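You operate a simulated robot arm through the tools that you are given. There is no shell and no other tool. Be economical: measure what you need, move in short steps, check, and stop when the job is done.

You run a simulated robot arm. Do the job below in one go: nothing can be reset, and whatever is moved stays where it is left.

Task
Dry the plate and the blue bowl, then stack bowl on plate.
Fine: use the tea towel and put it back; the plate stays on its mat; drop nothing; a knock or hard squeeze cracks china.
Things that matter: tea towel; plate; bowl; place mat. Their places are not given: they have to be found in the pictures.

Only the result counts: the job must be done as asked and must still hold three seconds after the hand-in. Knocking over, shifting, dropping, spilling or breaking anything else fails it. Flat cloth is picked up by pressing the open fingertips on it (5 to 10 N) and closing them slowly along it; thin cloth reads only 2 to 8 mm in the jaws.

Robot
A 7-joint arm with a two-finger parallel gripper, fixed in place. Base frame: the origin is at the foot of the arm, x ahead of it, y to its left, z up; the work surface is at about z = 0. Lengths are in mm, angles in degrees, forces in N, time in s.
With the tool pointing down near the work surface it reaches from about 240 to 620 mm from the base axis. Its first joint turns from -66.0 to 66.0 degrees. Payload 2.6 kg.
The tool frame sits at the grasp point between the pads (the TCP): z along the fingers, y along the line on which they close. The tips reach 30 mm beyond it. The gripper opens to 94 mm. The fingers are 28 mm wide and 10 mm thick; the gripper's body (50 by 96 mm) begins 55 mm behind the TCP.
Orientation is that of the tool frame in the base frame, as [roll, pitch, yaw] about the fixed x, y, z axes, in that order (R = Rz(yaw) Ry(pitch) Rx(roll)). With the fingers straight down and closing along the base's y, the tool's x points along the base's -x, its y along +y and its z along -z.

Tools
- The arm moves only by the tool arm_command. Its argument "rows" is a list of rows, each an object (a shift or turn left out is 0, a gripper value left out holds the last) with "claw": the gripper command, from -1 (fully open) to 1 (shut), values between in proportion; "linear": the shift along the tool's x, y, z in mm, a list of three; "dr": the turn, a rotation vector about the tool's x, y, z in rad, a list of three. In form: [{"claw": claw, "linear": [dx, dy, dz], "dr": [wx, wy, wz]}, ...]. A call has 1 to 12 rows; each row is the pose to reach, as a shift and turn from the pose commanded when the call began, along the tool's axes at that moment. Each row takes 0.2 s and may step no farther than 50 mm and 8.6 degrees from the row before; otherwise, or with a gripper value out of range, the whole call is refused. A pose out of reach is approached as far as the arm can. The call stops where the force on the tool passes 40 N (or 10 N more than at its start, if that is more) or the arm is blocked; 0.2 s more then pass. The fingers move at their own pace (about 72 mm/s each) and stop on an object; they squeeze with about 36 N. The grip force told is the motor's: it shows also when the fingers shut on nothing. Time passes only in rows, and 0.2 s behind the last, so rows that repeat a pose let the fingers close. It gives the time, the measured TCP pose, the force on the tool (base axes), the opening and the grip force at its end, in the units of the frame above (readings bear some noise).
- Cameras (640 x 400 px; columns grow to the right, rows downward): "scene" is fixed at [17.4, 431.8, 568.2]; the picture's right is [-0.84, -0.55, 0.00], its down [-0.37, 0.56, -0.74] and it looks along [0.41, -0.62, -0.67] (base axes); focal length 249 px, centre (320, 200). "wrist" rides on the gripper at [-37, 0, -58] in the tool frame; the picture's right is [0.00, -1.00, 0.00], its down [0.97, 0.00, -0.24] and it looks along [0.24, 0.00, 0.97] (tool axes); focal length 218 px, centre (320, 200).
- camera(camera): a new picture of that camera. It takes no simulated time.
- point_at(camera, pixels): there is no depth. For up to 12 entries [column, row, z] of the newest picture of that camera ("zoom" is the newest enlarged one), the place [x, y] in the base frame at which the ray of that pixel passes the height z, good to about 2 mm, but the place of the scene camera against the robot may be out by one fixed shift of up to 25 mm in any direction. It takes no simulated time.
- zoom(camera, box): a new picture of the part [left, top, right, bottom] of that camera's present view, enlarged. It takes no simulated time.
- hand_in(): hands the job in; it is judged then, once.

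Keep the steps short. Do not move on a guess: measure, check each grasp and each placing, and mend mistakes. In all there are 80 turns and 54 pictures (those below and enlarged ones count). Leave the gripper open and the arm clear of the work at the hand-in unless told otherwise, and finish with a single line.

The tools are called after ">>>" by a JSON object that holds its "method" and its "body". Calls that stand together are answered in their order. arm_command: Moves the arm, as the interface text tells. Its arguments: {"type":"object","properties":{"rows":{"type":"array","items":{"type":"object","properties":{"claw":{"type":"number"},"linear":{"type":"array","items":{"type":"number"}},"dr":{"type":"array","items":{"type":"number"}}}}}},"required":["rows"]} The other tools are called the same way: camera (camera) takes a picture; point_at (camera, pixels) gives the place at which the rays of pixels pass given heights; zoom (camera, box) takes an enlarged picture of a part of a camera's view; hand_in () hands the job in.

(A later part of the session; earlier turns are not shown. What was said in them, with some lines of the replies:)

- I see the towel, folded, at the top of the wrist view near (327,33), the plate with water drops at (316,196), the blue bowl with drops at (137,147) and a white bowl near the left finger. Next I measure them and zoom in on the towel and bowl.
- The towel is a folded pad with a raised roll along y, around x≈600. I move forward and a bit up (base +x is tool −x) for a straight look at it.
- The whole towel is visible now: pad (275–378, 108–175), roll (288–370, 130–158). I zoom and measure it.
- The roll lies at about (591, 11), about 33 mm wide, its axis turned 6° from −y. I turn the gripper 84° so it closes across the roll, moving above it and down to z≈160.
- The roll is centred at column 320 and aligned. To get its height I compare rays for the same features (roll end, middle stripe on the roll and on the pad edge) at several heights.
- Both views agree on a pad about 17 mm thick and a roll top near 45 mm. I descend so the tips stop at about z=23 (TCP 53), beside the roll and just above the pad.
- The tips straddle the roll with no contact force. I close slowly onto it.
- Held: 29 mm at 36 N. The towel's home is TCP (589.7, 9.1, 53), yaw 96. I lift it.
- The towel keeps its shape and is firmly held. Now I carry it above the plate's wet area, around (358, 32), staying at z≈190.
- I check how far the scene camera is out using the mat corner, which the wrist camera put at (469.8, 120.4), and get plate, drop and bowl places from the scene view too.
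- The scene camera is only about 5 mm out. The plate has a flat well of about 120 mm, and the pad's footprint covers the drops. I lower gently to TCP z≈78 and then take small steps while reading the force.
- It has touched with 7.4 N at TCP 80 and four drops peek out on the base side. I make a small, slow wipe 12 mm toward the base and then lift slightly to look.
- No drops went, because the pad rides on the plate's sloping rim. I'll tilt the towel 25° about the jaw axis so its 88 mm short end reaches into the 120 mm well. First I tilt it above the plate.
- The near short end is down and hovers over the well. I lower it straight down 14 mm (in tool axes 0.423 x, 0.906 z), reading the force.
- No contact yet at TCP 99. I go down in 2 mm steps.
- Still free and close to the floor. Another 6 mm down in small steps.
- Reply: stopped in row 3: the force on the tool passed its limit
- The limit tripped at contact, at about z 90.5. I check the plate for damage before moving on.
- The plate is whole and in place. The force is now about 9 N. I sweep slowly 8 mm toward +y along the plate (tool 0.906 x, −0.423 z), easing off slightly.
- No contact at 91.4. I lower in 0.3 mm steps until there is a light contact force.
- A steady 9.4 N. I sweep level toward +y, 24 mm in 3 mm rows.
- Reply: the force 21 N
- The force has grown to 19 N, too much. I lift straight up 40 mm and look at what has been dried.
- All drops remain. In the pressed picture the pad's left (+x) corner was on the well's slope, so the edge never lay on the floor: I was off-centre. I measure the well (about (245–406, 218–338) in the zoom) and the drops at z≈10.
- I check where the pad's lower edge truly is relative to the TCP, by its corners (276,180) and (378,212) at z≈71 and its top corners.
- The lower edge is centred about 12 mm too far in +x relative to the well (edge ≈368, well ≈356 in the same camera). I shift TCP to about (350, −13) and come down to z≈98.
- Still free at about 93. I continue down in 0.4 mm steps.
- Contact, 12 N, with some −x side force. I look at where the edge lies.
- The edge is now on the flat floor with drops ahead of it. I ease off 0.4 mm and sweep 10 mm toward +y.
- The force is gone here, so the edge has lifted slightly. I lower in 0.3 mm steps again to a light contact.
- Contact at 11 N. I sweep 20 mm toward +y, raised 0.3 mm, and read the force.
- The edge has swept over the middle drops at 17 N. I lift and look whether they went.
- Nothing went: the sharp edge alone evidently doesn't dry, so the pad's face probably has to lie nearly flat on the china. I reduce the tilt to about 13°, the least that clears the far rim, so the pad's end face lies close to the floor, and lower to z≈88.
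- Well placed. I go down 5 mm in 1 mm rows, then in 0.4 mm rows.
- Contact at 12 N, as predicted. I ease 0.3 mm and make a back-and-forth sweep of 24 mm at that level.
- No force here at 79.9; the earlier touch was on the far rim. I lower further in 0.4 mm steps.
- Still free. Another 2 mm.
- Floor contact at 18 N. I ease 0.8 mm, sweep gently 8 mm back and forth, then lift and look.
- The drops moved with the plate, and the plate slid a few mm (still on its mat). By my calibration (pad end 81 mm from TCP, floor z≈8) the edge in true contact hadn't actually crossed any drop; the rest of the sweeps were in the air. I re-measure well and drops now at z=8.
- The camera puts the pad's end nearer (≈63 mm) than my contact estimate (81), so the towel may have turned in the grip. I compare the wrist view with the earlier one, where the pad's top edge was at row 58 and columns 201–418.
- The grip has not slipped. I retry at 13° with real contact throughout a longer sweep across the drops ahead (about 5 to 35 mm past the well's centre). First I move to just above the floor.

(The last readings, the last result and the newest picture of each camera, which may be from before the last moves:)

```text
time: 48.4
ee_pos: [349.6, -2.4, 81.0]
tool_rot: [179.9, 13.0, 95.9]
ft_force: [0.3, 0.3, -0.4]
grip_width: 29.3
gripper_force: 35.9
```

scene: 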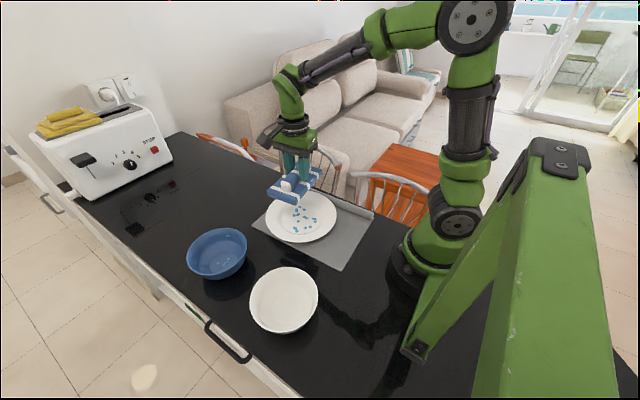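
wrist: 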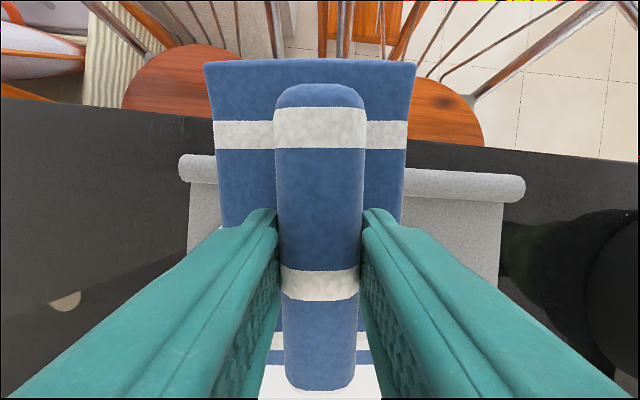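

Free at 81. I continue down in 0.4 mm steps.

>>> {"method": "arm_command", "body": {"rows": [{"claw": 1, "linear": [0.12, 0, 0.5]}, {"claw": 1, "linear": [0.23, 0, 1.0]}, {"claw": 1, "linear": [0.34, 0, 1.5]}, {"claw": 1, "linear": [0.46, 0, 2.0]}, {"claw": 1, "linear": [0.54, 0, 2.4]}, {"claw": 1, "linear": [0.63, 0, 2.8]}, {"claw": 1, "linear": [0.63, 0, 2.8]}]}}

```text
time: 50.0
ee_pos: [349.7, -3.9, 77.9]
tool_rot: [179.8, 13.0, 95.9]
ft_force: [-0.9, 0.2, 1.4]
grip_width: 29.1
gripper_force: 36.5
```

Just touching. I add 0.5 mm of press and sweep 28 mm toward +y and back.

>>> {"method": "arm_command", "body": {"rows": [{"claw": 1, "linear": [0.1, 0, 0.5]}, {"claw": 1, "linear": [4, 0, -0.4]}, {"claw": 1, "linear": [8, 0, -1.3]}, {"claw": 1, "linear": [12, 0, -2.25]}, {"claw": 1, "linear": [16, 0, -3.2]}, {"claw": 1, "linear": [20, 0, -4.1]}, {"claw": 1, "linear": [24, 0, -5.0]}, {"claw": 1, "linear": [27, 0, -5.7]}]}}

>>> {"method": "zoom", "body": {"camera": "scene", "box": [270, 170, 340, 250]}}

```text
time: 51.8
ee_pos: [348.0, 24.1, 77.4]
tool_rot: [179.8, 13.0, 95.9]
ft_force: [0.1, -6.7, 7.8]
grip_width: 29.1
gripper_force: 35.8
```

```text
5.00 times, centred on (305, 210) of scene
```

zoom: 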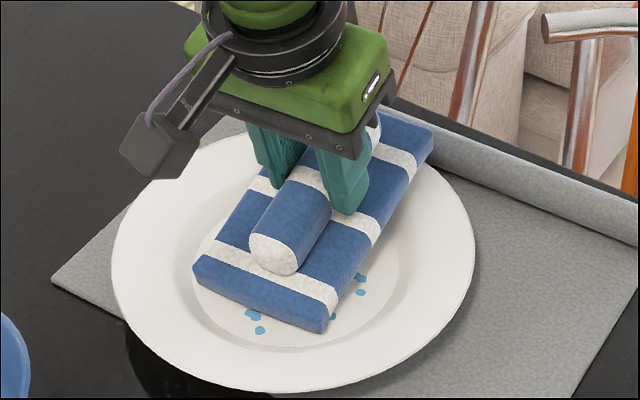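

The plate is dragged along by friction (about 10 mm so far), so I must press more lightly. I lift and look at the effect.

>>> {"method": "arm_command", "body": {"rows": [{"claw": 1, "linear": [0, 0, -2]}, {"claw": 1, "linear": [-5, 0, -20]}, {"claw": 1, "linear": [-30, 0, -45]}, {"claw": 1, "linear": [-60, 0, -60]}, {"claw": 1, "linear": [-80, 0, -66]}, {"claw": 1, "linear": [-80, 0, -66]}]}}

>>> {"method": "zoom", "body": {"camera": "scene", "box": [270, 170, 340, 250]}}

```text
time: 53.2
ee_pos: [352.5, -37.1, 161.6]
tool_rot: [179.8, 13.0, 95.9]
ft_force: [0.0, -0.2, -0.7]
grip_width: 29.0
gripper_force: 36.0
```

```text
5.00 times, centred on (305, 210) of scene
```

zoom: 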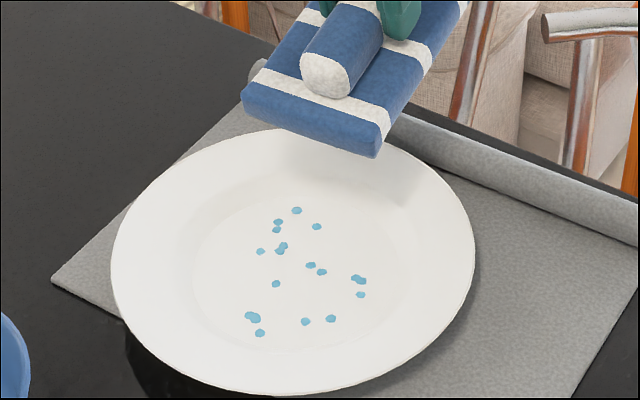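

Useful: compared with the first pictures the drops are all shrinking (about 16 px → 9 px at the same scale), so rubbing contact anywhere dries the whole plate gradually. I'll rub back and forth lightly, with net motion back toward −y to return the plate. First I hover just above the floor.

>>> {"method": "arm_command", "body": {"rows": [{"claw": 1, "linear": [25, 0, 5]}, {"claw": 1, "linear": [45, 0, 20]}, {"claw": 1, "linear": [60, 0, 40]}, {"claw": 1, "linear": [66, 0, 55]}, {"claw": 1, "linear": [68.5, 0, 65]}, {"claw": 1, "linear": [68.5, 0, 65]}]}}

>>> {"method": "arm_command", "body": {"rows": [{"claw": 1, "linear": [0.12, 0, 0.5]}, {"claw": 1, "linear": [0.23, 0, 1.0]}, {"claw": 1, "linear": [0.34, 0, 1.5]}, {"claw": 1, "linear": [0.46, 0, 2.0]}, {"claw": 1, "linear": [0.56, 0, 2.5]}, {"claw": 1, "linear": [0.67, 0, 3.0]}, {"claw": 1, "linear": [0.67, 0, 3.0]}]}}

```text
time: 54.6
ee_pos: [349.2, 14.2, 81.4]
tool_rot: [179.9, 13.0, 95.9]
ft_force: [-1.6, -0.9, -1.1]
grip_width: 28.9
gripper_force: 35.6
```

```text
time: 56.2
ee_pos: [347.1, 13.2, 77.0]
tool_rot: [179.9, 13.0, 96.0]
ft_force: [-0.1, -0.1, 1.2]
grip_width: 28.8
gripper_force: 35.9
```

Touching lightly. I add 0.4 mm and rub between 0 and −18 mm, ending at −18.

>>> {"method": "arm_command", "body": {"rows": [{"claw": 1, "linear": [-5.74, 0, 1.75]}, {"claw": 1, "linear": [-11.6, 0, 3.1]}, {"claw": 1, "linear": [-17.4, 0, 4.45]}, {"claw": 1, "linear": [-11.6, 0, 3.1]}, {"claw": 1, "linear": [-5.74, 0, 1.75]}, {"claw": 1, "linear": [0.1, 0, 0.4]}, {"claw": 1, "linear": [-5.74, 0, 1.75]}, {"claw": 1, "linear": [-11.6, 0, 3.1]}, {"claw": 1, "linear": [-17.4, 0, 4.45]}]}}

>>> {"method": "zoom", "body": {"camera": "scene", "box": [270, 170, 340, 250]}}

```text
time: 58.2
ee_pos: [348.7, -4.1, 77.9]
tool_rot: [179.9, 13.0, 95.9]
ft_force: [-0.7, 1.7, 2.2]
grip_width: 29.0
gripper_force: 36.2
```

```text
5.00 times, centred on (305, 210) of scene
```

zoom: 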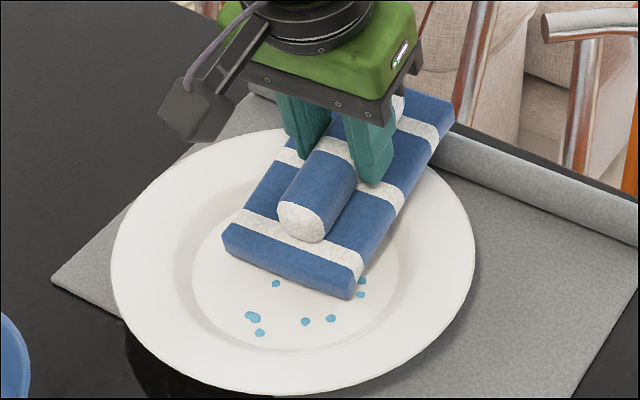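

No drag at 2 N, and the drops shrink further. I rub on with 0.3 mm more press, several strokes.

>>> {"method": "arm_command", "body": {"rows": [{"claw": 1, "linear": [8.8, 0, -1.7]}, {"claw": 1, "linear": [17.6, 0, -3.75]}, {"claw": 1, "linear": [8.8, 0, -1.7]}, {"claw": 1, "linear": [0.05, 0, 0.3]}, {"claw": 1, "linear": [8.8, 0, -1.7]}, {"claw": 1, "linear": [17.6, 0, -3.75]}, {"claw": 1, "linear": [8.8, 0, -1.7]}, {"claw": 1, "linear": [0.05, 0, 0.3]}, {"claw": 1, "linear": [8.8, 0, -1.7]}, {"claw": 1, "linear": [17.6, 0, -3.75]}, {"claw": 1, "linear": [8.8, 0, -1.7]}, {"claw": 1, "linear": [0.05, 0, 0.3]}]}}

>>> {"method": "arm_command", "body": {"rows": [{"claw": 1, "linear": [8.8, 0, -2.0]}, {"claw": 1, "linear": [17.6, 0, -4.05]}, {"claw": 1, "linear": [8.8, 0, -2.0]}, {"claw": 1, "linear": [0, 0, 0]}, {"claw": 1, "linear": [8.8, 0, -2.0]}, {"claw": 1, "linear": [17.6, 0, -4.05]}, {"claw": 1, "linear": [8.8, 0, -2.0]}, {"claw": 1, "linear": [0, 0, 0]}, {"claw": 1, "linear": [8.8, 0, -2.0]}, {"claw": 1, "linear": [17.6, 0, -4.05]}, {"claw": 1, "linear": [8.8, 0, -2.0]}, {"claw": 1, "linear": [0, 0, 0]}]}}

>>> {"method": "zoom", "body": {"camera": "scene", "box": [270, 170, 340, 250]}}

```text
time: 60.8
ee_pos: [350.9, -3.2, 76.6]
tool_rot: [179.9, 12.9, 96.0]
ft_force: [-1.2, 8.8, 17.0]
grip_width: 29.0
gripper_force: 36.2
```

```text
time: 63.4
ee_pos: [350.1, -4.8, 77.4]
tool_rot: [179.7, 12.9, 95.9]
ft_force: [-0.3, 4.9, 5.2]
grip_width: 29.2
gripper_force: 35.8
```

```text
5.00 times, centred on (305, 210) of scene
```

zoom: 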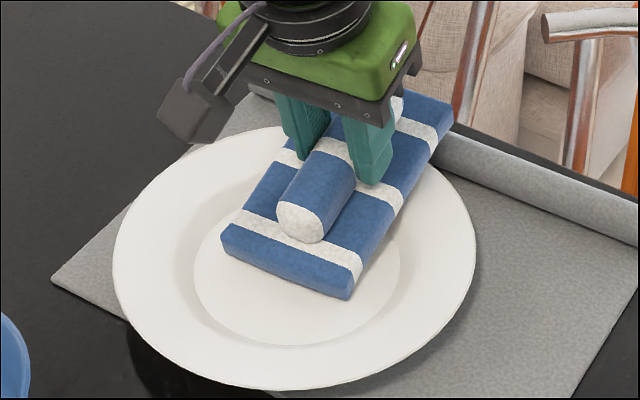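

The plate is dry: no drops remain visible and it sits on its mat. Next the bowl: combining views, its rim centre is about (430, 269), rim z≈47, radius ≈75. I lift the towel, carry it above the bowl and tilt to 30° so the short end can enter.

>>> {"method": "arm_command", "body": {"rows": [{"claw": 1, "linear": [-1, 0, -5]}, {"claw": 1, "linear": [-9, 0, -40]}, {"claw": 1, "linear": [-19, 0, -83]}, {"claw": 1, "linear": [17, 18, -91], "dr": [0, -0.05, 0]}, {"claw": 1, "linear": [53, 36, -100], "dr": [0, -0.1, 0]}, {"claw": 1, "linear": [89, 54, -108], "dr": [0, -0.15, 0]}, {"claw": 1, "linear": [125, 72, -116], "dr": [0, -0.2, 0]}, {"claw": 1, "linear": [162, 90, -125], "dr": [0, -0.25, 0]}, {"claw": 1, "linear": [198, 109, -133], "dr": [0, -0.297, 0]}, {"claw": 1, "linear": [198, 109, -133], "dr": [0, -0.297, 0]}]}}

>>> {"method": "camera", "body": {"camera": "scene"}}

```text
time: 65.6
ee_pos: [435.5, 228.4, 160.4]
tool_rot: [179.8, 30.1, 95.8]
ft_force: [0.2, -0.6, -1.0]
grip_width: 29.1
gripper_force: 36.2
```

```text
14 pictures are left
```

scene: 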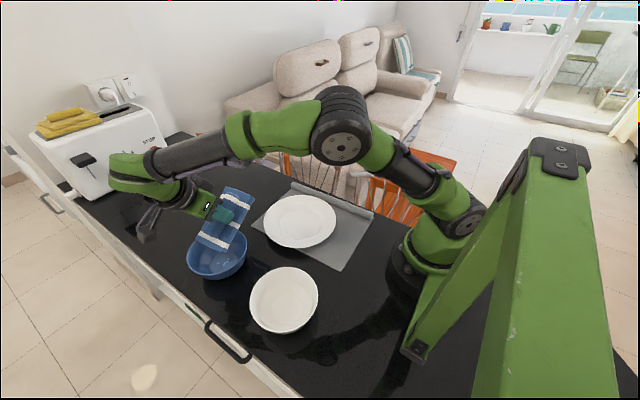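

The plate shows no drops. The towel end is above the bowl; I zoom to check alignment.

>>> {"method": "zoom", "body": {"camera": "scene", "box": [170, 180, 270, 290]}}

```text
3.64 times, centred on (220, 235) of scene
```

zoom: 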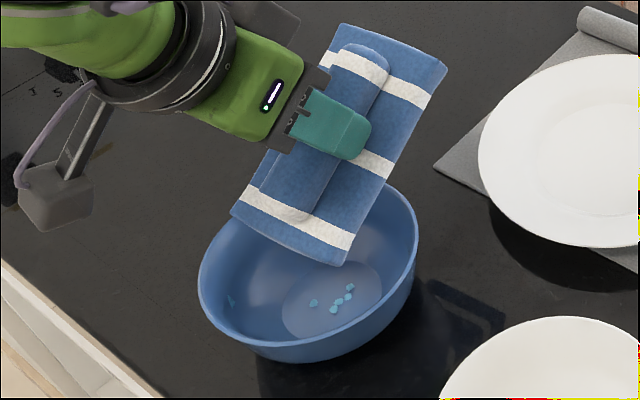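

I measure the edge corners (z≈76), the bowl rim (z≈47) and floor (z≈4) in the same picture to align them.

>>> {"method": "point_at", "body": {"camera": "zoom", "pixels": [[232, 212, 76], [345, 265, 76], [198, 285, 47], [418, 250, 47], [300, 361, 47], [282, 300, 4], [382, 292, 4], [332, 338, 4], [198, 285, 60], [418, 250, 60], [300, 361, 60], [347, 295, 4]]}}

```text
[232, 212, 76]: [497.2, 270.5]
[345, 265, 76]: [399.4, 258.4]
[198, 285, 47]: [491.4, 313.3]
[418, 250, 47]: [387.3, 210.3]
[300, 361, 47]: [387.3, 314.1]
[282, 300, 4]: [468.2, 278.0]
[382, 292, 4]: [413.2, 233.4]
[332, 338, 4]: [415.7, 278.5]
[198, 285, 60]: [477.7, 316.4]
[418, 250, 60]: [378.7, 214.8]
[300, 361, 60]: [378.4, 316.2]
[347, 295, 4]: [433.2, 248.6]
```

The edge is about 6 mm too far +y and 4–8 mm too far +x of the bowl's centre. I correct that and lower 36 mm into the bowl mouth.

>>> {"method": "arm_command", "body": {"rows": [{"claw": 1, "linear": [-3, -3, 5]}, {"claw": 1, "linear": [-5.2, -5, 8]}, {"claw": 1, "linear": [2, -5, 18]}, {"claw": 1, "linear": [8, -5, 27]}, {"claw": 1, "linear": [12.8, -5, 34.2]}, {"claw": 1, "linear": [12.8, -5, 34.2]}]}}

>>> {"method": "zoom", "body": {"camera": "scene", "box": [170, 200, 270, 290]}}

```text
time: 67.0
ee_pos: [430.4, 222.7, 125.4]
tool_rot: [179.8, 30.0, 95.9]
ft_force: [0.6, 0.1, -0.6]
grip_width: 28.8
gripper_force: 35.9
```

```text
4.44 times, centred on (220, 245) of scene
```

zoom: 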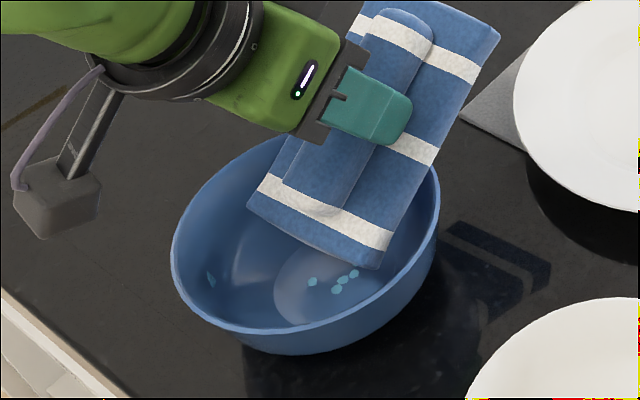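

The end is inside the mouth, clear of the rim. I lower in 0.8 mm rows.

>>> {"method": "arm_command", "body": {"rows": [{"claw": 1, "linear": [0.4, 0, 0.7]}, {"claw": 1, "linear": [0.8, 0, 1.4]}, {"claw": 1, "linear": [1.2, 0, 2.1]}, {"claw": 1, "linear": [1.6, 0, 2.8]}, {"claw": 1, "linear": [2.0, 0, 3.5]}, {"claw": 1, "linear": [2.4, 0, 4.2]}, {"claw": 1, "linear": [2.8, 0, 4.9]}, {"claw": 1, "linear": [3.2, 0, 5.6]}, {"claw": 1, "linear": [3.6, 0, 6.3]}, {"claw": 1, "linear": [4.0, 0, 7.0]}, {"claw": 1, "linear": [4.4, 0, 7.7]}, {"claw": 1, "linear": [4.4, 0, 7.7]}]}}

>>> {"method": "arm_command", "body": {"rows": [{"claw": 1, "linear": [0.3, 0, 0.5]}, {"claw": 1, "linear": [0.6, 0, 1.0]}, {"claw": 1, "linear": [0.9, 0, 1.5]}, {"claw": 1, "linear": [1.2, 0, 2.0]}, {"claw": 1, "linear": [1.4, 0, 2.5]}, {"claw": 1, "linear": [1.7, 0, 3.0]}, {"claw": 1, "linear": [2.0, 0, 3.5]}, {"claw": 1, "linear": [2.3, 0, 4.0]}, {"claw": 1, "linear": [2.3, 0, 4.0]}]}}

```text
time: 69.6
ee_pos: [430.2, 220.8, 117.6]
tool_rot: [180.0, 30.0, 95.8]
ft_force: [0.6, 0.7, 1.8]
grip_width: 29.0
gripper_force: 36.1
```

```text
time: 71.6
ee_pos: [429.9, 223.0, 113.0]
tool_rot: [179.8, 30.1, 95.8]
ft_force: [0.2, 0.2, 2.2]
grip_width: 29.1
gripper_force: 36.4
```

A light 2 N shows. I go 2 mm further in 0.4 mm steps and look.

>>> {"method": "arm_command", "body": {"rows": [{"claw": 1, "linear": [0.2, 0, 0.35]}, {"claw": 1, "linear": [0.4, 0, 0.7]}, {"claw": 1, "linear": [0.6, 0, 1.05]}, {"claw": 1, "linear": [0.8, 0, 1.4]}, {"claw": 1, "linear": [1, 0, 1.75]}, {"claw": 1, "linear": [1, 0, 1.75]}]}}

>>> {"method": "zoom", "body": {"camera": "scene", "box": [170, 200, 270, 290]}}

```text
time: 73.0
ee_pos: [430.6, 221.2, 112.0]
tool_rot: [179.8, 29.9, 96.0]
ft_force: [-0.3, 1.2, 3.5]
grip_width: 29.4
gripper_force: 36.0
```

```text
4.44 times, centred on (220, 245) of scene
```

zoom: 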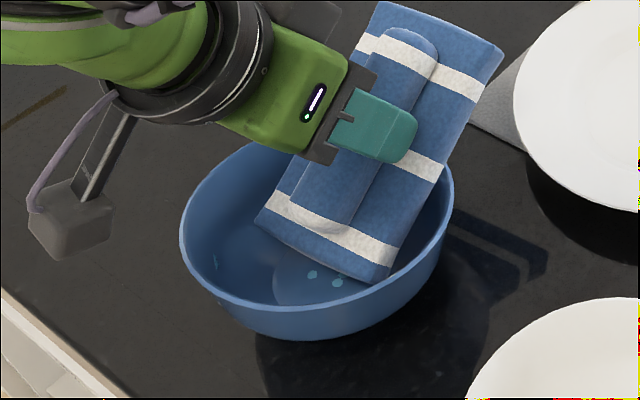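

The bowl slid about 5 mm and the towel's underside rubs its near wall; the drops already look smaller. I rub along the pad's own plane (tool x), keeping the same light contact.

>>> {"method": "arm_command", "body": {"rows": [{"claw": 1, "linear": [-5, 0, 0.4]}, {"claw": 1, "linear": [-10, 0, 0.4]}, {"claw": 1, "linear": [-5, 0, 0.4]}, {"claw": 1, "linear": [0, 0, 0.4]}, {"claw": 1, "linear": [-5, 0, 0.4]}, {"claw": 1, "linear": [-10, 0, 0.4]}, {"claw": 1, "linear": [-5, 0, 0.4]}, {"claw": 1, "linear": [0, 0, 0.4]}, {"claw": 1, "linear": [-5, 0, 0.4]}, {"claw": 1, "linear": [-10, 0, 0.4]}, {"claw": 1, "linear": [-5, 0, 0.4]}, {"claw": 1, "linear": [0, 0, 0.4]}]}}

>>> {"method": "arm_command", "body": {"rows": [{"claw": 1, "linear": [-6, 0, 0.3]}, {"claw": 1, "linear": [-12, 0, 0.3]}, {"claw": 1, "linear": [-6, 0, 0.3]}, {"claw": 1, "linear": [0, 0, 0.3]}, {"claw": 1, "linear": [-6, 0, 0.3]}, {"claw": 1, "linear": [-12, 0, 0.3]}, {"claw": 1, "linear": [-6, 0, 0.3]}, {"claw": 1, "linear": [0, 0, 0.3]}, {"claw": 1, "linear": [-6, 0, 0.3]}, {"claw": 1, "linear": [-12, 0, 0.3]}, {"claw": 1, "linear": [-6, 0, 0.3]}, {"claw": 1, "linear": [0, 0, 0.3]}]}}

>>> {"method": "zoom", "body": {"camera": "scene", "box": [170, 200, 270, 290]}}

```text
time: 75.6
ee_pos: [431.4, 222.0, 111.0]
tool_rot: [179.9, 30.0, 95.7]
ft_force: [0.1, 1.0, 2.8]
grip_width: 29.0
gripper_force: 35.8
```

```text
time: 78.2
ee_pos: [431.4, 222.2, 109.4]
tool_rot: [179.8, 30.0, 95.9]
ft_force: [0.5, 1.1, 2.5]
grip_width: 29.2
gripper_force: 35.8
```

```text
4.44 times, centred on (220, 245) of scene
```

zoom: 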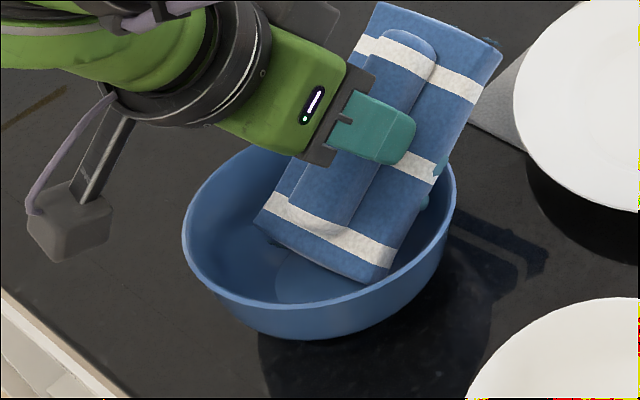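

The floor and far-wall drops are gone; teal bits at (437,165) and (427,203) need checking. I lift the towel straight out and away toward +x to see inside.

>>> {"method": "arm_command", "body": {"rows": [{"claw": 1, "linear": [-2, 0, -4]}, {"claw": 1, "linear": [-10, 0, -18]}, {"claw": 1, "linear": [-25, 0, -43]}, {"claw": 1, "linear": [-45, 0, -78]}, {"claw": 1, "linear": [-75, 20, -70], "dr": [0, 0.1, 0]}, {"claw": 1, "linear": [-110, 45, -50], "dr": [0, 0.2, 0]}, {"claw": 1, "linear": [-145, 70, -30], "dr": [0, 0.3, 0]}, {"claw": 1, "linear": [-160, 110, -20], "dr": [0, 0.4, 0]}, {"claw": 1, "linear": [-160, 110, -20], "dr": [0, 0.4, 0]}]}}

>>> {"method": "zoom", "body": {"camera": "scene", "box": [170, 180, 350, 292]}}

```text
time: 80.2
ee_pos: [553.8, 107.5, 207.2]
tool_rot: [180.0, 6.9, 95.9]
ft_force: [0.8, 0.1, -0.9]
grip_width: 28.9
gripper_force: 36.0
```

```text
3.56 times, centred on (260, 236) of scene
```

zoom: 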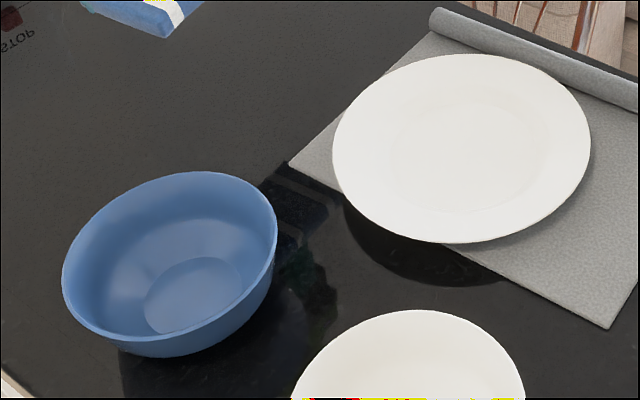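

Both pieces are dry. Now I return the towel to its place: TCP (589.7, 9.1), level, yaw 96, first down to z≈85.

>>> {"method": "arm_command", "body": {"rows": [{"claw": 1, "linear": [-35, 9, 4], "dr": [0, 0.06, 0]}, {"claw": 1, "linear": [-75, 18, 9], "dr": [0, 0.12, 0]}, {"claw": 1, "linear": [-101, 25.3, 12], "dr": [0, 0.12, 0]}, {"claw": 1, "linear": [-96, 25.3, 55], "dr": [0, 0.12, 0]}, {"claw": 1, "linear": [-91, 25.3, 95], "dr": [0, 0.12, 0]}, {"claw": 1, "linear": [-86.3, 25.3, 133], "dr": [0, 0.12, 0]}, {"claw": 1, "linear": [-86.3, 25.3, 133], "dr": [0, 0.12, 0]}, {"claw": 1, "linear": [-86.3, 25.3, 133], "dr": [0, 0.12, 0]}]}}

```text
time: 82.0
ee_pos: [589.1, 4.3, 85.3]
tool_rot: [180.0, 0.2, 95.8]
ft_force: [-0.1, 0.5, -0.9]
grip_width: 28.9
gripper_force: 35.8
```

5 mm short in y. I correct it and lower to near the table, then slowly.

>>> {"method": "arm_command", "body": {"rows": [{"claw": 1, "linear": [4.8, 1, 12]}, {"claw": 1, "linear": [4.8, 1, 24]}, {"claw": 1, "linear": [4.8, 1, 28]}, {"claw": 1, "linear": [4.8, 1, 29.5]}, {"claw": 1, "linear": [4.8, 1, 30.2]}, {"claw": 1, "linear": [4.8, 1, 30.9]}, {"claw": 1, "linear": [4.8, 1, 31.6]}, {"claw": 1, "linear": [4.8, 1, 31.6]}]}}

```text
time: 83.8
ee_pos: [590.4, 10.0, 55.2]
tool_rot: [179.8, 0.2, 96.0]
ft_force: [0.8, 1.6, 4.2]
grip_width: 28.8
gripper_force: 35.9
```

It is touching the table at 4 N. I open slowly and then rise.

>>> {"method": "arm_command", "body": {"rows": [{"claw": 1, "linear": [0, 0, 0.4]}, {"claw": 0, "linear": [0, 0, 0.4]}, {"claw": -0.5, "linear": [0, 0, 0.4]}, {"claw": -1, "linear": [0, 0, 0.4]}, {"claw": -1, "linear": [0, 0, 0.4]}, {"claw": -1, "linear": [0, 0, -30]}, {"claw": -1, "linear": [0, 0, -75]}, {"claw": -1, "linear": [0, 0, -120]}, {"claw": -1, "linear": [0, 0, -150]}]}}

>>> {"method": "zoom", "body": {"camera": "scene", "box": [170, 140, 350, 292]}}

```text
time: 85.8
ee_pos: [591.0, 9.8, 204.3]
tool_rot: [-180.0, 0.2, 95.8]
ft_force: [-0.7, -0.4, -0.2]
grip_width: 94.1
gripper_force: 0.1
```

```text
2.63 times, centred on (260, 216) of scene
```

zoom: 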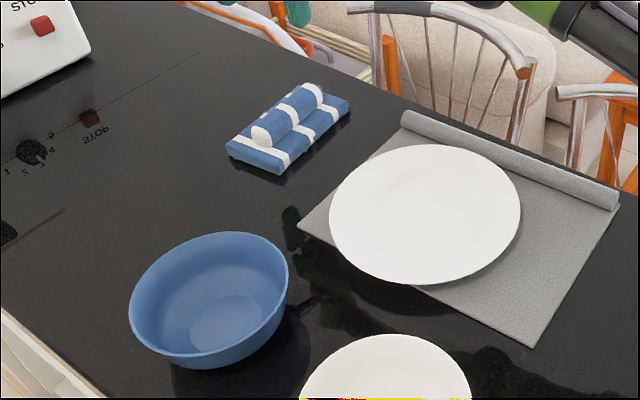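

The towel is back in its place. Next I take a look at the bowl from above: I turn back to yaw 180 and move over (430, 230), z≈250.

>>> {"method": "arm_command", "body": {"rows": [{"claw": -1, "linear": [23, -14, -5], "dr": [0, 0, -0.147]}, {"claw": -1, "linear": [47, -28, -10], "dr": [0, 0, -0.293]}, {"claw": -1, "linear": [70, -42, -15], "dr": [0, 0, -0.44]}, {"claw": -1, "linear": [94, -56, -20], "dr": [0, 0, -0.586]}, {"claw": -1, "linear": [118, -70, -25], "dr": [0, 0, -0.733]}, {"claw": -1, "linear": [141, -83, -30], "dr": [0, 0, -0.88]}, {"claw": -1, "linear": [165, -97, -35], "dr": [0, 0, -1.026]}, {"claw": -1, "linear": [190, -111, -40], "dr": [0, 0, -1.173]}, {"claw": -1, "linear": [213, -125, -45], "dr": [0, 0, -1.32]}, {"claw": -1, "linear": [235, -138, -46], "dr": [0, 0, -1.468]}, {"claw": -1, "linear": [235, -138, -46], "dr": [0, 0, -1.468]}]}}

>>> {"method": "camera", "body": {"camera": "wrist"}}

```text
time: 88.2
ee_pos: [429.7, 230.4, 251.1]
tool_rot: [-179.8, 0.1, -179.9]
ft_force: [-0.3, 0.2, 0.3]
grip_width: 93.8
gripper_force: 0.0
```

```text
7 pictures are left
```

wrist: 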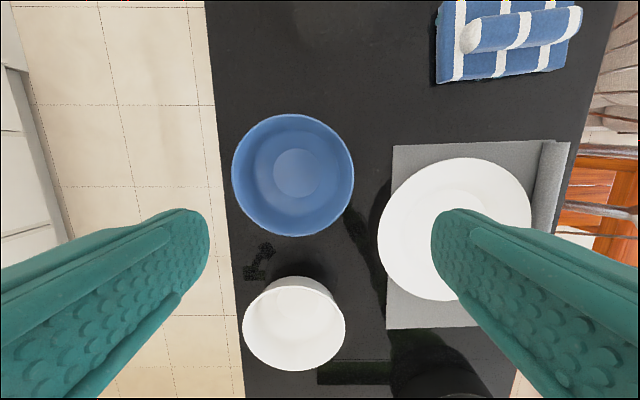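

The bowl is fully visible and dry. I measure rim, floor and plate from here.

>>> {"method": "point_at", "body": {"camera": "wrist", "pixels": [[232, 174, 50], [354, 174, 50], [293, 114, 50], [293, 237, 50], [273, 172, 4], [317, 172, 4], [295, 150, 4], [295, 196, 4], [378, 232, 27], [532, 228, 27], [458, 157, 27], [455, 300, 27]]}}

>>> {"method": "zoom", "body": {"camera": "wrist", "box": [220, 100, 370, 250]}}

```text
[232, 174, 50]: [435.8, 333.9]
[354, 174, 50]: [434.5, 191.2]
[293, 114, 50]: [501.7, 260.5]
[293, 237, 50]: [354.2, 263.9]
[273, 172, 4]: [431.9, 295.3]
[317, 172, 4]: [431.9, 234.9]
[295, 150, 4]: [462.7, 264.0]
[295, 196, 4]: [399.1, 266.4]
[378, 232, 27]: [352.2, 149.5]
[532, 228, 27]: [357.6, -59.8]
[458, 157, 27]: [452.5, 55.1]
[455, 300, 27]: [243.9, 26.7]
```

```text
2.67 times, centred on (295, 175) of wrist
```

zoom: 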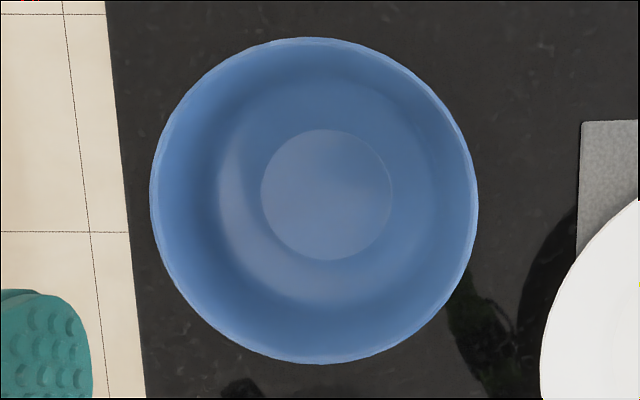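

Rim: centre about (430, 264), radius about 72, z≈50. Plate centre (349, 44). I'll take the bowl by its −y rim wall, tool leaned 25° to match the wall slope, one finger inside. Pre-grasp pose first, at about (430, 164, 115), opening 40 mm.

>>> {"method": "arm_command", "body": {"rows": [{"claw": 0.15, "linear": [0, -20, 30], "dr": [-0.11, 0, 0]}, {"claw": 0.15, "linear": [0, -40, 65], "dr": [-0.22, 0, 0]}, {"claw": 0.15, "linear": [0, -60, 100], "dr": [-0.33, 0, 0]}, {"claw": 0.15, "linear": [0, -66, 130], "dr": [-0.436, 0, 0]}, {"claw": 0.15, "linear": [0, -66, 136], "dr": [-0.436, 0, 0]}, {"claw": 0.15, "linear": [0, -66, 136], "dr": [-0.436, 0, 0]}]}}

>>> {"method": "zoom", "body": {"camera": "scene", "box": [180, 180, 290, 280]}}

```text
time: 89.6
ee_pos: [428.7, 164.5, 115.1]
tool_rot: [155.2, 0.1, 180.0]
ft_force: [0.2, 0.0, -0.6]
grip_width: 40.1
gripper_force: 0.1
```

```text
4.00 times, centred on (235, 230) of scene
```

zoom: 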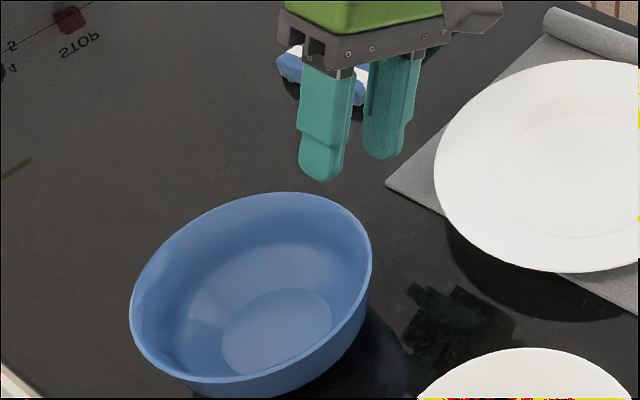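

The fingers lean correctly. I advance 58 mm along the tool axis, slowing at the end.

>>> {"method": "arm_command", "body": {"rows": [{"claw": 0.15, "linear": [0, 0, 15]}, {"claw": 0.15, "linear": [0, 0, 30]}, {"claw": 0.15, "linear": [0, 0, 40]}, {"claw": 0.15, "linear": [0, 0, 46]}, {"claw": 0.15, "linear": [0, 0, 50]}, {"claw": 0.15, "linear": [0, 0, 53]}, {"claw": 0.15, "linear": [0, 0, 55.5]}, {"claw": 0.15, "linear": [0, 0, 58]}, {"claw": 0.15, "linear": [0, 0, 58]}]}}

>>> {"method": "zoom", "body": {"camera": "scene", "box": [180, 180, 290, 280]}}

```text
time: 91.6
ee_pos: [427.9, 188.9, 61.0]
tool_rot: [155.3, 0.1, 180.0]
ft_force: [1.2, 0.2, -0.6]
grip_width: 39.8
gripper_force: 0.0
```

```text
4.00 times, centred on (235, 230) of scene
```

zoom: 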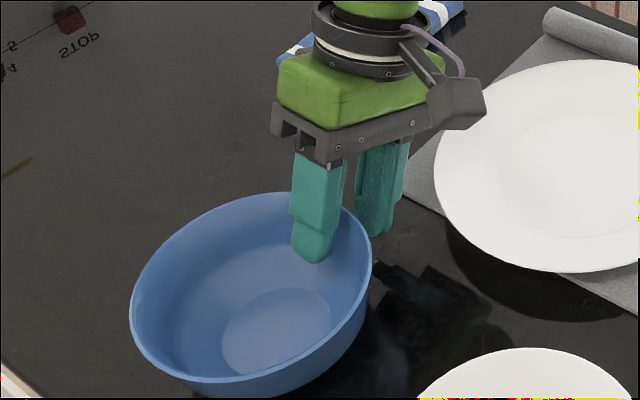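

The fingers straddle the rim well. I close gradually to 12 mm and read the grip force, to avoid a hard squeeze.

>>> {"method": "arm_command", "body": {"rows": [{"claw": 0.4}, {"claw": 0.6}, {"claw": 0.7}, {"claw": 0.745}, {"claw": 0.745}, {"claw": 0.745}]}}

>>> {"method": "arm_command", "body": {"rows": [{"claw": 0.79}, {"claw": 0.81}, {"claw": 0.83}, {"claw": 0.83}, {"claw": 0.83}]}}

```text
time: 93.0
ee_pos: [427.4, 188.8, 61.8]
tool_rot: [155.2, 0.1, 180.0]
ft_force: [0.4, 0.7, 1.2]
grip_width: 13.3
gripper_force: 1.1
```

```text
time: 94.2
ee_pos: [427.2, 188.6, 61.8]
tool_rot: [155.2, 0.2, -179.9]
ft_force: [0.3, 3.0, 7.2]
grip_width: 9.7
gripper_force: 36.1
```

The wall is held at 9.7 mm with 36 N. I back the command off to find a gentler hold.

>>> {"method": "arm_command", "body": {"rows": [{"claw": 0.805}, {"claw": 0.8}, {"claw": 0.8}]}}

>>> {"method": "zoom", "body": {"camera": "scene", "box": [180, 180, 290, 280]}}

```text
time: 95.0
ee_pos: [428.1, 188.4, 59.2]
tool_rot: [155.2, 0.1, -179.9]
ft_force: [0.2, 1.6, 3.7]
grip_width: 10.3
gripper_force: 18.4
```

```text
4.00 times, centred on (235, 230) of scene
```

zoom: 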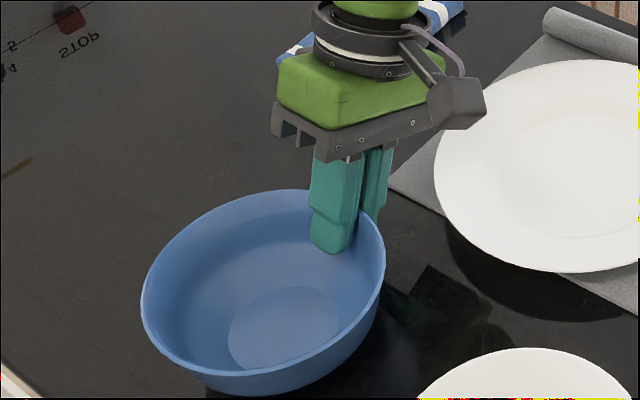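

Held at a gentle 18 N, bowl intact. I firm up slightly (claw 0.81) and lift 30 mm slowly, then look for sagging.

>>> {"method": "arm_command", "body": {"rows": [{"claw": 0.808}, {"claw": 0.81, "linear": [0, 1, -2.2]}, {"claw": 0.81, "linear": [0, 2.5, -5.4]}, {"claw": 0.81, "linear": [0, 4.6, -10]}, {"claw": 0.81, "linear": [0, 7.6, -16.3]}, {"claw": 0.81, "linear": [0, 10.5, -22.7]}, {"claw": 0.81, "linear": [0, 12.6, -27.2]}, {"claw": 0.81, "linear": [0, 12.6, -27.2]}]}}

>>> {"method": "zoom", "body": {"camera": "scene", "box": [180, 160, 290, 280]}}

```text
time: 96.8
ee_pos: [428.1, 187.5, 91.5]
tool_rot: [155.2, 0.3, -179.9]
ft_force: [0.0, -1.0, -1.2]
grip_width: 9.6
gripper_force: 0.9
```

```text
3.33 times, centred on (235, 220) of scene
```

zoom: 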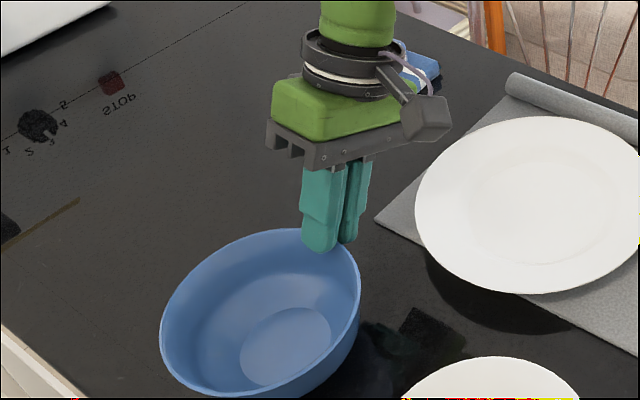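

The fingers slid off the rim without lifting the bowl; it stands upright and whole. The upward reaction and the 10 mm width show the wall leans more than my fingers, by about 14°. I reopen, back off and lean to 39°.

>>> {"method": "arm_command", "body": {"rows": [{"claw": 0.15, "linear": [0, 4, -8]}, {"claw": 0.15, "linear": [0, -10, -12]}, {"claw": 0.15, "linear": [-1, -25.6, -10.8], "dr": [-0.12, 0, 0]}, {"claw": 0.15, "linear": [-1, -25.6, -10.8], "dr": [-0.243, 0, 0]}, {"claw": 0.15, "linear": [-1, -25.6, -10.8], "dr": [-0.243, 0, 0]}]}}

>>> {"method": "camera", "body": {"camera": "wrist"}}

```text
time: 98.0
ee_pos: [429.9, 160.6, 89.9]
tool_rot: [141.2, 0.0, -180.0]
ft_force: [-0.3, -0.2, -0.8]
grip_width: 39.9
gripper_force: 0.1
```

```text
1 pictures are left
```

wrist: 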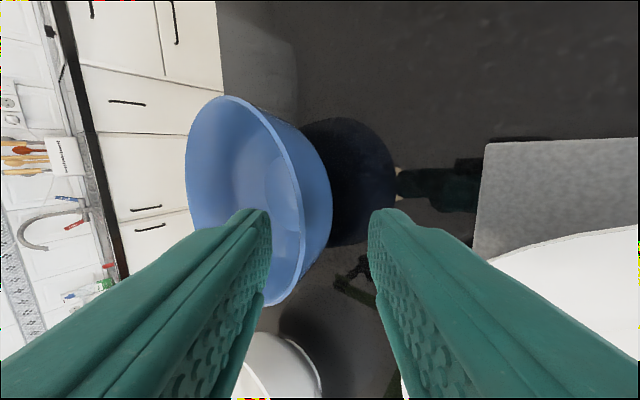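

The rim's near edge passes between the fingers at about (303, 205). I measure the rim from this view to centre the grasp.

>>> {"method": "point_at", "body": {"camera": "wrist", "pixels": [[303, 208, 48], [303, 208, 54], [228, 97, 48], [228, 97, 54], [188, 165, 48], [188, 165, 54], [280, 130, 48], [280, 130, 54], [300, 260, 48], [300, 260, 54], [276, 304, 48], [276, 304, 54]]}}

```text
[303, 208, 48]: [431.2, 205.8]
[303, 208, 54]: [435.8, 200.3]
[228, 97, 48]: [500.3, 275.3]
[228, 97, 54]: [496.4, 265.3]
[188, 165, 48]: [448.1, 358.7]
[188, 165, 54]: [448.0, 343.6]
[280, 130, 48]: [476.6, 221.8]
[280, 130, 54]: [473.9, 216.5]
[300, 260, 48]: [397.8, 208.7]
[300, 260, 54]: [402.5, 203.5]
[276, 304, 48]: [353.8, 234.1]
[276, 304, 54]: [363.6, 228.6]
```

The rim now fits centre (427, 271), z≈53, radius 72, so the bowl has moved slightly. I shift 8.6 mm across and advance 48 mm along the tool axis so the wall lies mid-jaw.

>>> {"method": "arm_command", "body": {"rows": [{"claw": 0.15, "linear": [2, 8.6, 5]}, {"claw": 0.15, "linear": [2, 8.6, 20]}, {"claw": 0.15, "linear": [2, 8.6, 30]}, {"claw": 0.15, "linear": [2, 8.6, 36]}, {"claw": 0.15, "linear": [2, 8.6, 40]}, {"claw": 0.15, "linear": [2, 8.6, 43]}, {"claw": 0.15, "linear": [2, 8.6, 46]}, {"claw": 0.15, "linear": [2, 8.6, 48]}, {"claw": 0.15, "linear": [2, 8.6, 48]}]}}

>>> {"method": "arm_command", "body": {"rows": [{"claw": 0.4}, {"claw": 0.6}, {"claw": 0.7}, {"claw": 0.745}, {"claw": 0.78}, {"claw": 0.8}, {"claw": 0.8}]}}

```text
time: 100.0
ee_pos: [427.1, 197.4, 58.8]
tool_rot: [141.3, 0.2, -179.9]
ft_force: [-0.5, -0.4, 1.1]
grip_width: 40.0
gripper_force: 0.1
```

```text
time: 101.6
ee_pos: [425.6, 198.1, 59.9]
tool_rot: [141.3, 0.1, -180.0]
ft_force: [-0.2, 0.6, 0.6]
grip_width: 10.2
gripper_force: 0.2
```

No contact yet at 10 mm. I close further in small steps.

>>> {"method": "arm_command", "body": {"rows": [{"claw": 0.82}, {"claw": 0.84}, {"claw": 0.85}, {"claw": 0.85}]}}

>>> {"method": "arm_command", "body": {"rows": [{"claw": 0.86}, {"claw": 0.87}, {"claw": 0.88}, {"claw": 0.88}]}}

```text
time: 102.6
ee_pos: [427.7, 197.5, 57.7]
tool_rot: [141.3, 0.0, 179.9]
ft_force: [0.1, 1.2, 0.7]
grip_width: 7.7
gripper_force: 0.4
```

```text
time: 103.6
ee_pos: [428.3, 198.1, 59.2]
tool_rot: [141.2, 0.1, -180.0]
ft_force: [0.7, 1.1, 1.4]
grip_width: 6.5
gripper_force: 0.9
```

Still closing freely at 6.5 mm. I continue finely.

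>>> {"method": "arm_command", "body": {"rows": [{"claw": 0.89}, {"claw": 0.9}, {"claw": 0.9}]}}

>>> {"method": "arm_command", "body": {"rows": [{"claw": 0.91}, {"claw": 0.92}, {"claw": 0.92}]}}

```text
time: 104.4
ee_pos: [427.1, 197.8, 59.5]
tool_rot: [141.3, 0.2, 180.0]
ft_force: [-0.3, 0.7, 0.3]
grip_width: 5.6
gripper_force: 0.7
```

```text
time: 105.2
ee_pos: [426.9, 197.1, 59.2]
tool_rot: [141.3, 0.1, 180.0]
ft_force: [-1.5, 0.2, 0.2]
grip_width: 5.4
gripper_force: 35.9
```

The pads now close flat on the 5.4 mm wall. I relax slightly (claw 0.912) and lift 12 mm gently to test.

>>> {"method": "arm_command", "body": {"rows": [{"claw": 0.912}, {"claw": 0.912}, {"claw": 0.912, "linear": [0, 0.6, -0.8]}, {"claw": 0.912, "linear": [0, 1.9, -2.3]}, {"claw": 0.912, "linear": [0, 3.8, -4.7]}, {"claw": 0.912, "linear": [0, 5.6, -7]}, {"claw": 0.912, "linear": [0, 7.5, -9.3]}, {"claw": 0.912, "linear": [0, 7.5, -9.3]}]}}

```text
time: 107.0
ee_pos: [428.8, 196.1, 70.2]
tool_rot: [141.3, 0.2, 180.0]
ft_force: [-0.1, -0.2, -3.1]
grip_width: 4.5
gripper_force: 0.0
```

The jaws read 4.5 mm with no squeeze though 3 N of weight shows, so it is barely held. I tighten at once without moving.

>>> {"method": "arm_command", "body": {"rows": [{"claw": 0.925, "linear": [0, 0, 0]}, {"claw": 0.935, "linear": [0, 0, 0]}, {"claw": 0.935, "linear": [0, 0, 0]}]}}

```text
time: 107.8
ee_pos: [428.2, 195.9, 69.8]
tool_rot: [141.4, 0.2, 179.9]
ft_force: [-1.4, 0.1, -0.9]
grip_width: 4.5
gripper_force: 5.8
```

The weight is gone again, so the rim slipped through; the bowl is on the table. I open a little, go back down (2 mm deeper), and grip with more force, since the earlier 36 N did no harm.

>>> {"method": "arm_command", "body": {"rows": [{"claw": 0.8}, {"claw": 0.7}, {"claw": 0.7, "linear": [0, -3, 4]}, {"claw": 0.7, "linear": [0, -6, 8]}, {"claw": 0.7, "linear": [0, -7.5, 11]}, {"claw": 0.7, "linear": [0, -7.5, 12.5]}, {"claw": 0.7, "linear": [0, -7.5, 12.5]}]}}

>>> {"method": "arm_command", "body": {"rows": [{"claw": 0.8}, {"claw": 0.86}, {"claw": 0.9}, {"claw": 0.92}, {"claw": 0.94}, {"claw": 0.94}, {"claw": 0.94}]}}

```text
time: 109.4
ee_pos: [428.2, 199.6, 56.6]
tool_rot: [141.3, 0.2, 180.0]
ft_force: [-0.4, 1.0, 0.6]
grip_width: 14.9
gripper_force: 0.3
```

```text
time: 111.0
ee_pos: [427.9, 199.5, 57.5]
tool_rot: [141.3, 0.1, -179.9]
ft_force: [-1.1, 1.6, 5.3]
grip_width: 3.9
gripper_force: 18.7
```

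The wall reads 3.9 mm at 18.7 N. I firm up and lift 12 mm.

>>> {"method": "arm_command", "body": {"rows": [{"claw": 0.95}, {"claw": 0.965}, {"claw": 0.98}, {"claw": 0.98, "linear": [0, 0.6, -0.8]}, {"claw": 0.98, "linear": [0, 1.9, -2.3]}, {"claw": 0.98, "linear": [0, 3.8, -4.7]}, {"claw": 0.98, "linear": [0, 5.6, -7]}, {"claw": 0.98, "linear": [0, 7.5, -9.3]}, {"claw": 0.98, "linear": [0, 7.5, -9.3]}]}}

```text
time: 113.0
ee_pos: [428.0, 198.7, 68.1]
tool_rot: [141.4, 0.1, 179.9]
ft_force: [0.2, 0.7, -3.0]
grip_width: 3.6
gripper_force: 36.1
```

36 N on a 3.6 mm wall, with about 2.5 N of load. I lift another 40 mm and check that the load stays.

>>> {"method": "arm_command", "body": {"rows": [{"claw": 0.98, "linear": [0, 3.1, -3.9]}, {"claw": 0.98, "linear": [0, 8, -10]}, {"claw": 0.98, "linear": [0, 14, -17]}, {"claw": 0.98, "linear": [0, 20, -25]}, {"claw": 0.98, "linear": [0, 25, -31]}, {"claw": 0.98, "linear": [0, 25, -31]}]}}

```text
time: 114.4
ee_pos: [427.6, 200.0, 107.3]
tool_rot: [141.3, 0.0, -179.9]
ft_force: [-0.8, 0.0, -3.2]
grip_width: 3.2
gripper_force: 36.0
```

The load stays at about 2.6 N, so the bowl is held clear of the table. Before carrying it toward the plate with the tool leaning to −y, I check where the chair backs stand (costs no picture).

>>> {"method": "point_at", "body": {"camera": "scene", "pixels": [[400, 180, 50], [400, 180, 150], [400, 180, 250], [358, 176, 50], [358, 176, 150], [358, 176, 250], [300, 142, 50], [300, 142, 150], [300, 142, 250], [335, 155, 50], [335, 155, 150], [335, 155, 250]]}}

```text
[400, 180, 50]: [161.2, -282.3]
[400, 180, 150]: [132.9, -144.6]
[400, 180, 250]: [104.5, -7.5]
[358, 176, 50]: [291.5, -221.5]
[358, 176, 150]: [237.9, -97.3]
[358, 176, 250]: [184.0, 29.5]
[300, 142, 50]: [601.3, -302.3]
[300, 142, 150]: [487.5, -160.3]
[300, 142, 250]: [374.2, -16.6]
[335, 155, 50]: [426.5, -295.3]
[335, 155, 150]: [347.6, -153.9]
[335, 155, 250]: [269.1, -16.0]
```

The chair backs are around y≈−225 at z≈75, well clear of the leaning wrist (y −185 at z 320). I raise 20 mm and carry the bowl smoothly to above the plate: TCP (349.5, −29).

>>> {"method": "arm_command", "body": {"rows": [{"claw": 0.98, "linear": [0, 6, -8]}, {"claw": 0.98, "linear": [2, 8, -19]}, {"claw": 0.98, "linear": [8, -6, -30]}, {"claw": 0.98, "linear": [18, -28, -48]}, {"claw": 0.98, "linear": [29, -54, -69]}, {"claw": 0.98, "linear": [40, -79, -89]}, {"claw": 0.98, "linear": [51, -104, -109]}, {"claw": 0.98, "linear": [62, -129, -129]}, {"claw": 0.98, "linear": [71, -150, -146]}, {"claw": 0.98, "linear": [76, -161, -155]}, {"claw": 0.98, "linear": [78, -166.1, -158.7]}, {"claw": 0.98, "linear": [78, -166.1, -158.7]}]}}

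>>> {"method": "zoom", "body": {"camera": "scene", "box": [220, 130, 350, 250]}}

```text
time: 117.0
ee_pos: [347.8, -29.5, 127.8]
tool_rot: [141.3, 0.1, 179.9]
ft_force: [0.0, 0.3, -2.2]
grip_width: 3.4
gripper_force: 36.6
```

```text
3.33 times, centred on (285, 190) of scene
5 turns are left
```

zoom: 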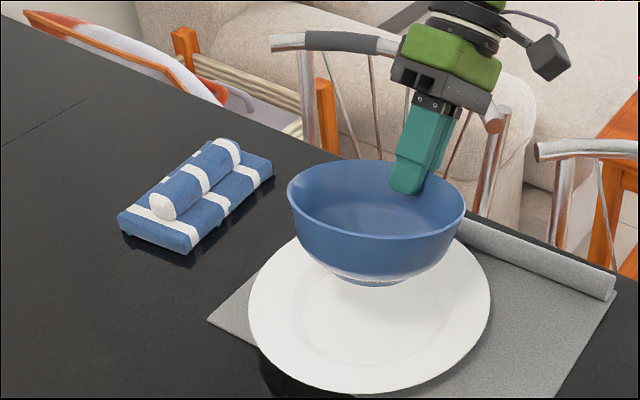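

Five turns left. The bowl is level, well held and centred over the plate. I lower 50 mm, then another 6 mm in 0.5 mm steps.

>>> {"method": "arm_command", "body": {"rows": [{"claw": 0.98, "linear": [-1, -5, 6.2]}, {"claw": 0.98, "linear": [-1, -12.5, 15.6]}, {"claw": 0.98, "linear": [-1, -20, 25]}, {"claw": 0.98, "linear": [-1, -26, 32.5]}, {"claw": 0.98, "linear": [-1, -30, 37.4]}, {"claw": 0.98, "linear": [-1, -31.3, 39]}, {"claw": 0.98, "linear": [-1, -31.3, 39]}]}}

>>> {"method": "arm_command", "body": {"rows": [{"claw": 0.98, "linear": [0, -0.31, 0.39]}, {"claw": 0.98, "linear": [0, -0.63, 0.78]}, {"claw": 0.98, "linear": [0, -0.94, 1.17]}, {"claw": 0.98, "linear": [0, -1.25, 1.56]}, {"claw": 0.98, "linear": [0, -1.56, 1.95]}, {"claw": 0.98, "linear": [0, -1.88, 2.34]}, {"claw": 0.98, "linear": [0, -2.19, 2.73]}, {"claw": 0.98, "linear": [0, -2.5, 3.12]}, {"claw": 0.98, "linear": [0, -2.81, 3.51]}, {"claw": 0.98, "linear": [0, -3.13, 3.9]}, {"claw": 0.98, "linear": [0, -3.44, 4.29]}, {"claw": 0.98, "linear": [0, -3.44, 4.29]}]}}

```text
time: 118.6
ee_pos: [350.7, -29.3, 77.4]
tool_rot: [141.2, 0.2, -180.0]
ft_force: [-0.2, 0.0, -2.8]
grip_width: 3.3
gripper_force: 35.9
```

```text
time: 121.2
ee_pos: [348.6, -29.1, 72.5]
tool_rot: [141.3, 0.1, 179.9]
ft_force: [-0.5, -0.2, -2.8]
grip_width: 3.2
gripper_force: 36.0
4 turns are left
```

Still free at 72. I go down 5 mm more in 0.42 mm steps.

>>> {"method": "arm_command", "body": {"rows": [{"claw": 0.98, "linear": [0, -0.26, 0.33]}, {"claw": 0.98, "linear": [0, -0.52, 0.66]}, {"claw": 0.98, "linear": [0, -0.79, 0.98]}, {"claw": 0.98, "linear": [0, -1.05, 1.3]}, {"claw": 0.98, "linear": [0, -1.31, 1.64]}, {"claw": 0.98, "linear": [0, -1.57, 1.97]}, {"claw": 0.98, "linear": [0, -1.84, 2.29]}, {"claw": 0.98, "linear": [0, -2.1, 2.62]}, {"claw": 0.98, "linear": [0, -2.36, 2.95]}, {"claw": 0.98, "linear": [0, -2.62, 3.28]}, {"claw": 0.98, "linear": [0, -3.1, 3.9]}, {"claw": 0.98, "linear": [0, -3.1, 3.9]}]}}

```text
time: 123.8
ee_pos: [350.6, -29.3, 66.9]
tool_rot: [141.3, 0.1, 179.9]
ft_force: [-0.4, -1.9, 6.7]
grip_width: 3.3
gripper_force: 36.2
3 turns are left
```

The bowl has landed: +6.7 N on the tool. I open slowly, back out along the tool axis and rise clear with the gripper open.

>>> {"method": "arm_command", "body": {"rows": [{"claw": 0.93}, {"claw": 0.88}, {"claw": 0.8}, {"claw": 0.65}, {"claw": 0.5}, {"claw": 0.5}]}}

>>> {"method": "arm_command", "body": {"rows": [{"claw": 0.5, "linear": [0, 0, -6]}, {"claw": 0.5, "linear": [0, 0, -18]}, {"claw": 0.5, "linear": [0, 0, -36]}, {"claw": 0.5, "linear": [0, 5, -60]}, {"claw": 0.2, "linear": [0, 28, -90]}, {"claw": -0.4, "linear": [0, 52, -120]}, {"claw": -1, "linear": [0, 75, -150]}, {"claw": -1, "linear": [0, 75, -150]}, {"claw": -1, "linear": [0, 75, -150]}]}}

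```text
time: 125.2
ee_pos: [350.5, -29.9, 66.3]
tool_rot: [141.3, 0.2, -180.0]
ft_force: [-0.5, 1.2, 0.8]
grip_width: 24.3
gripper_force: 0.4
```

```text
time: 127.2
ee_pos: [349.2, -63.3, 230.2]
tool_rot: [141.3, 0.1, 180.0]
ft_force: [-0.4, -0.2, 0.4]
grip_width: 94.0
gripper_force: 0.0
2 turns are left
```

The bowl was released without a jolt, the gripper is open at 94 mm, and the arm is clear at z≈230. I hand the job in.

>>> {"method": "hand_in", "body": {}}

```text
The job is handed in.
```

The plate and blue bowl were dried, the towel is back in its place, and the bowl was set on the plate, which slid about 15 mm while I wiped it but stayed on its mat; I had no pictures left to see the final stack, so that rests on force readings.
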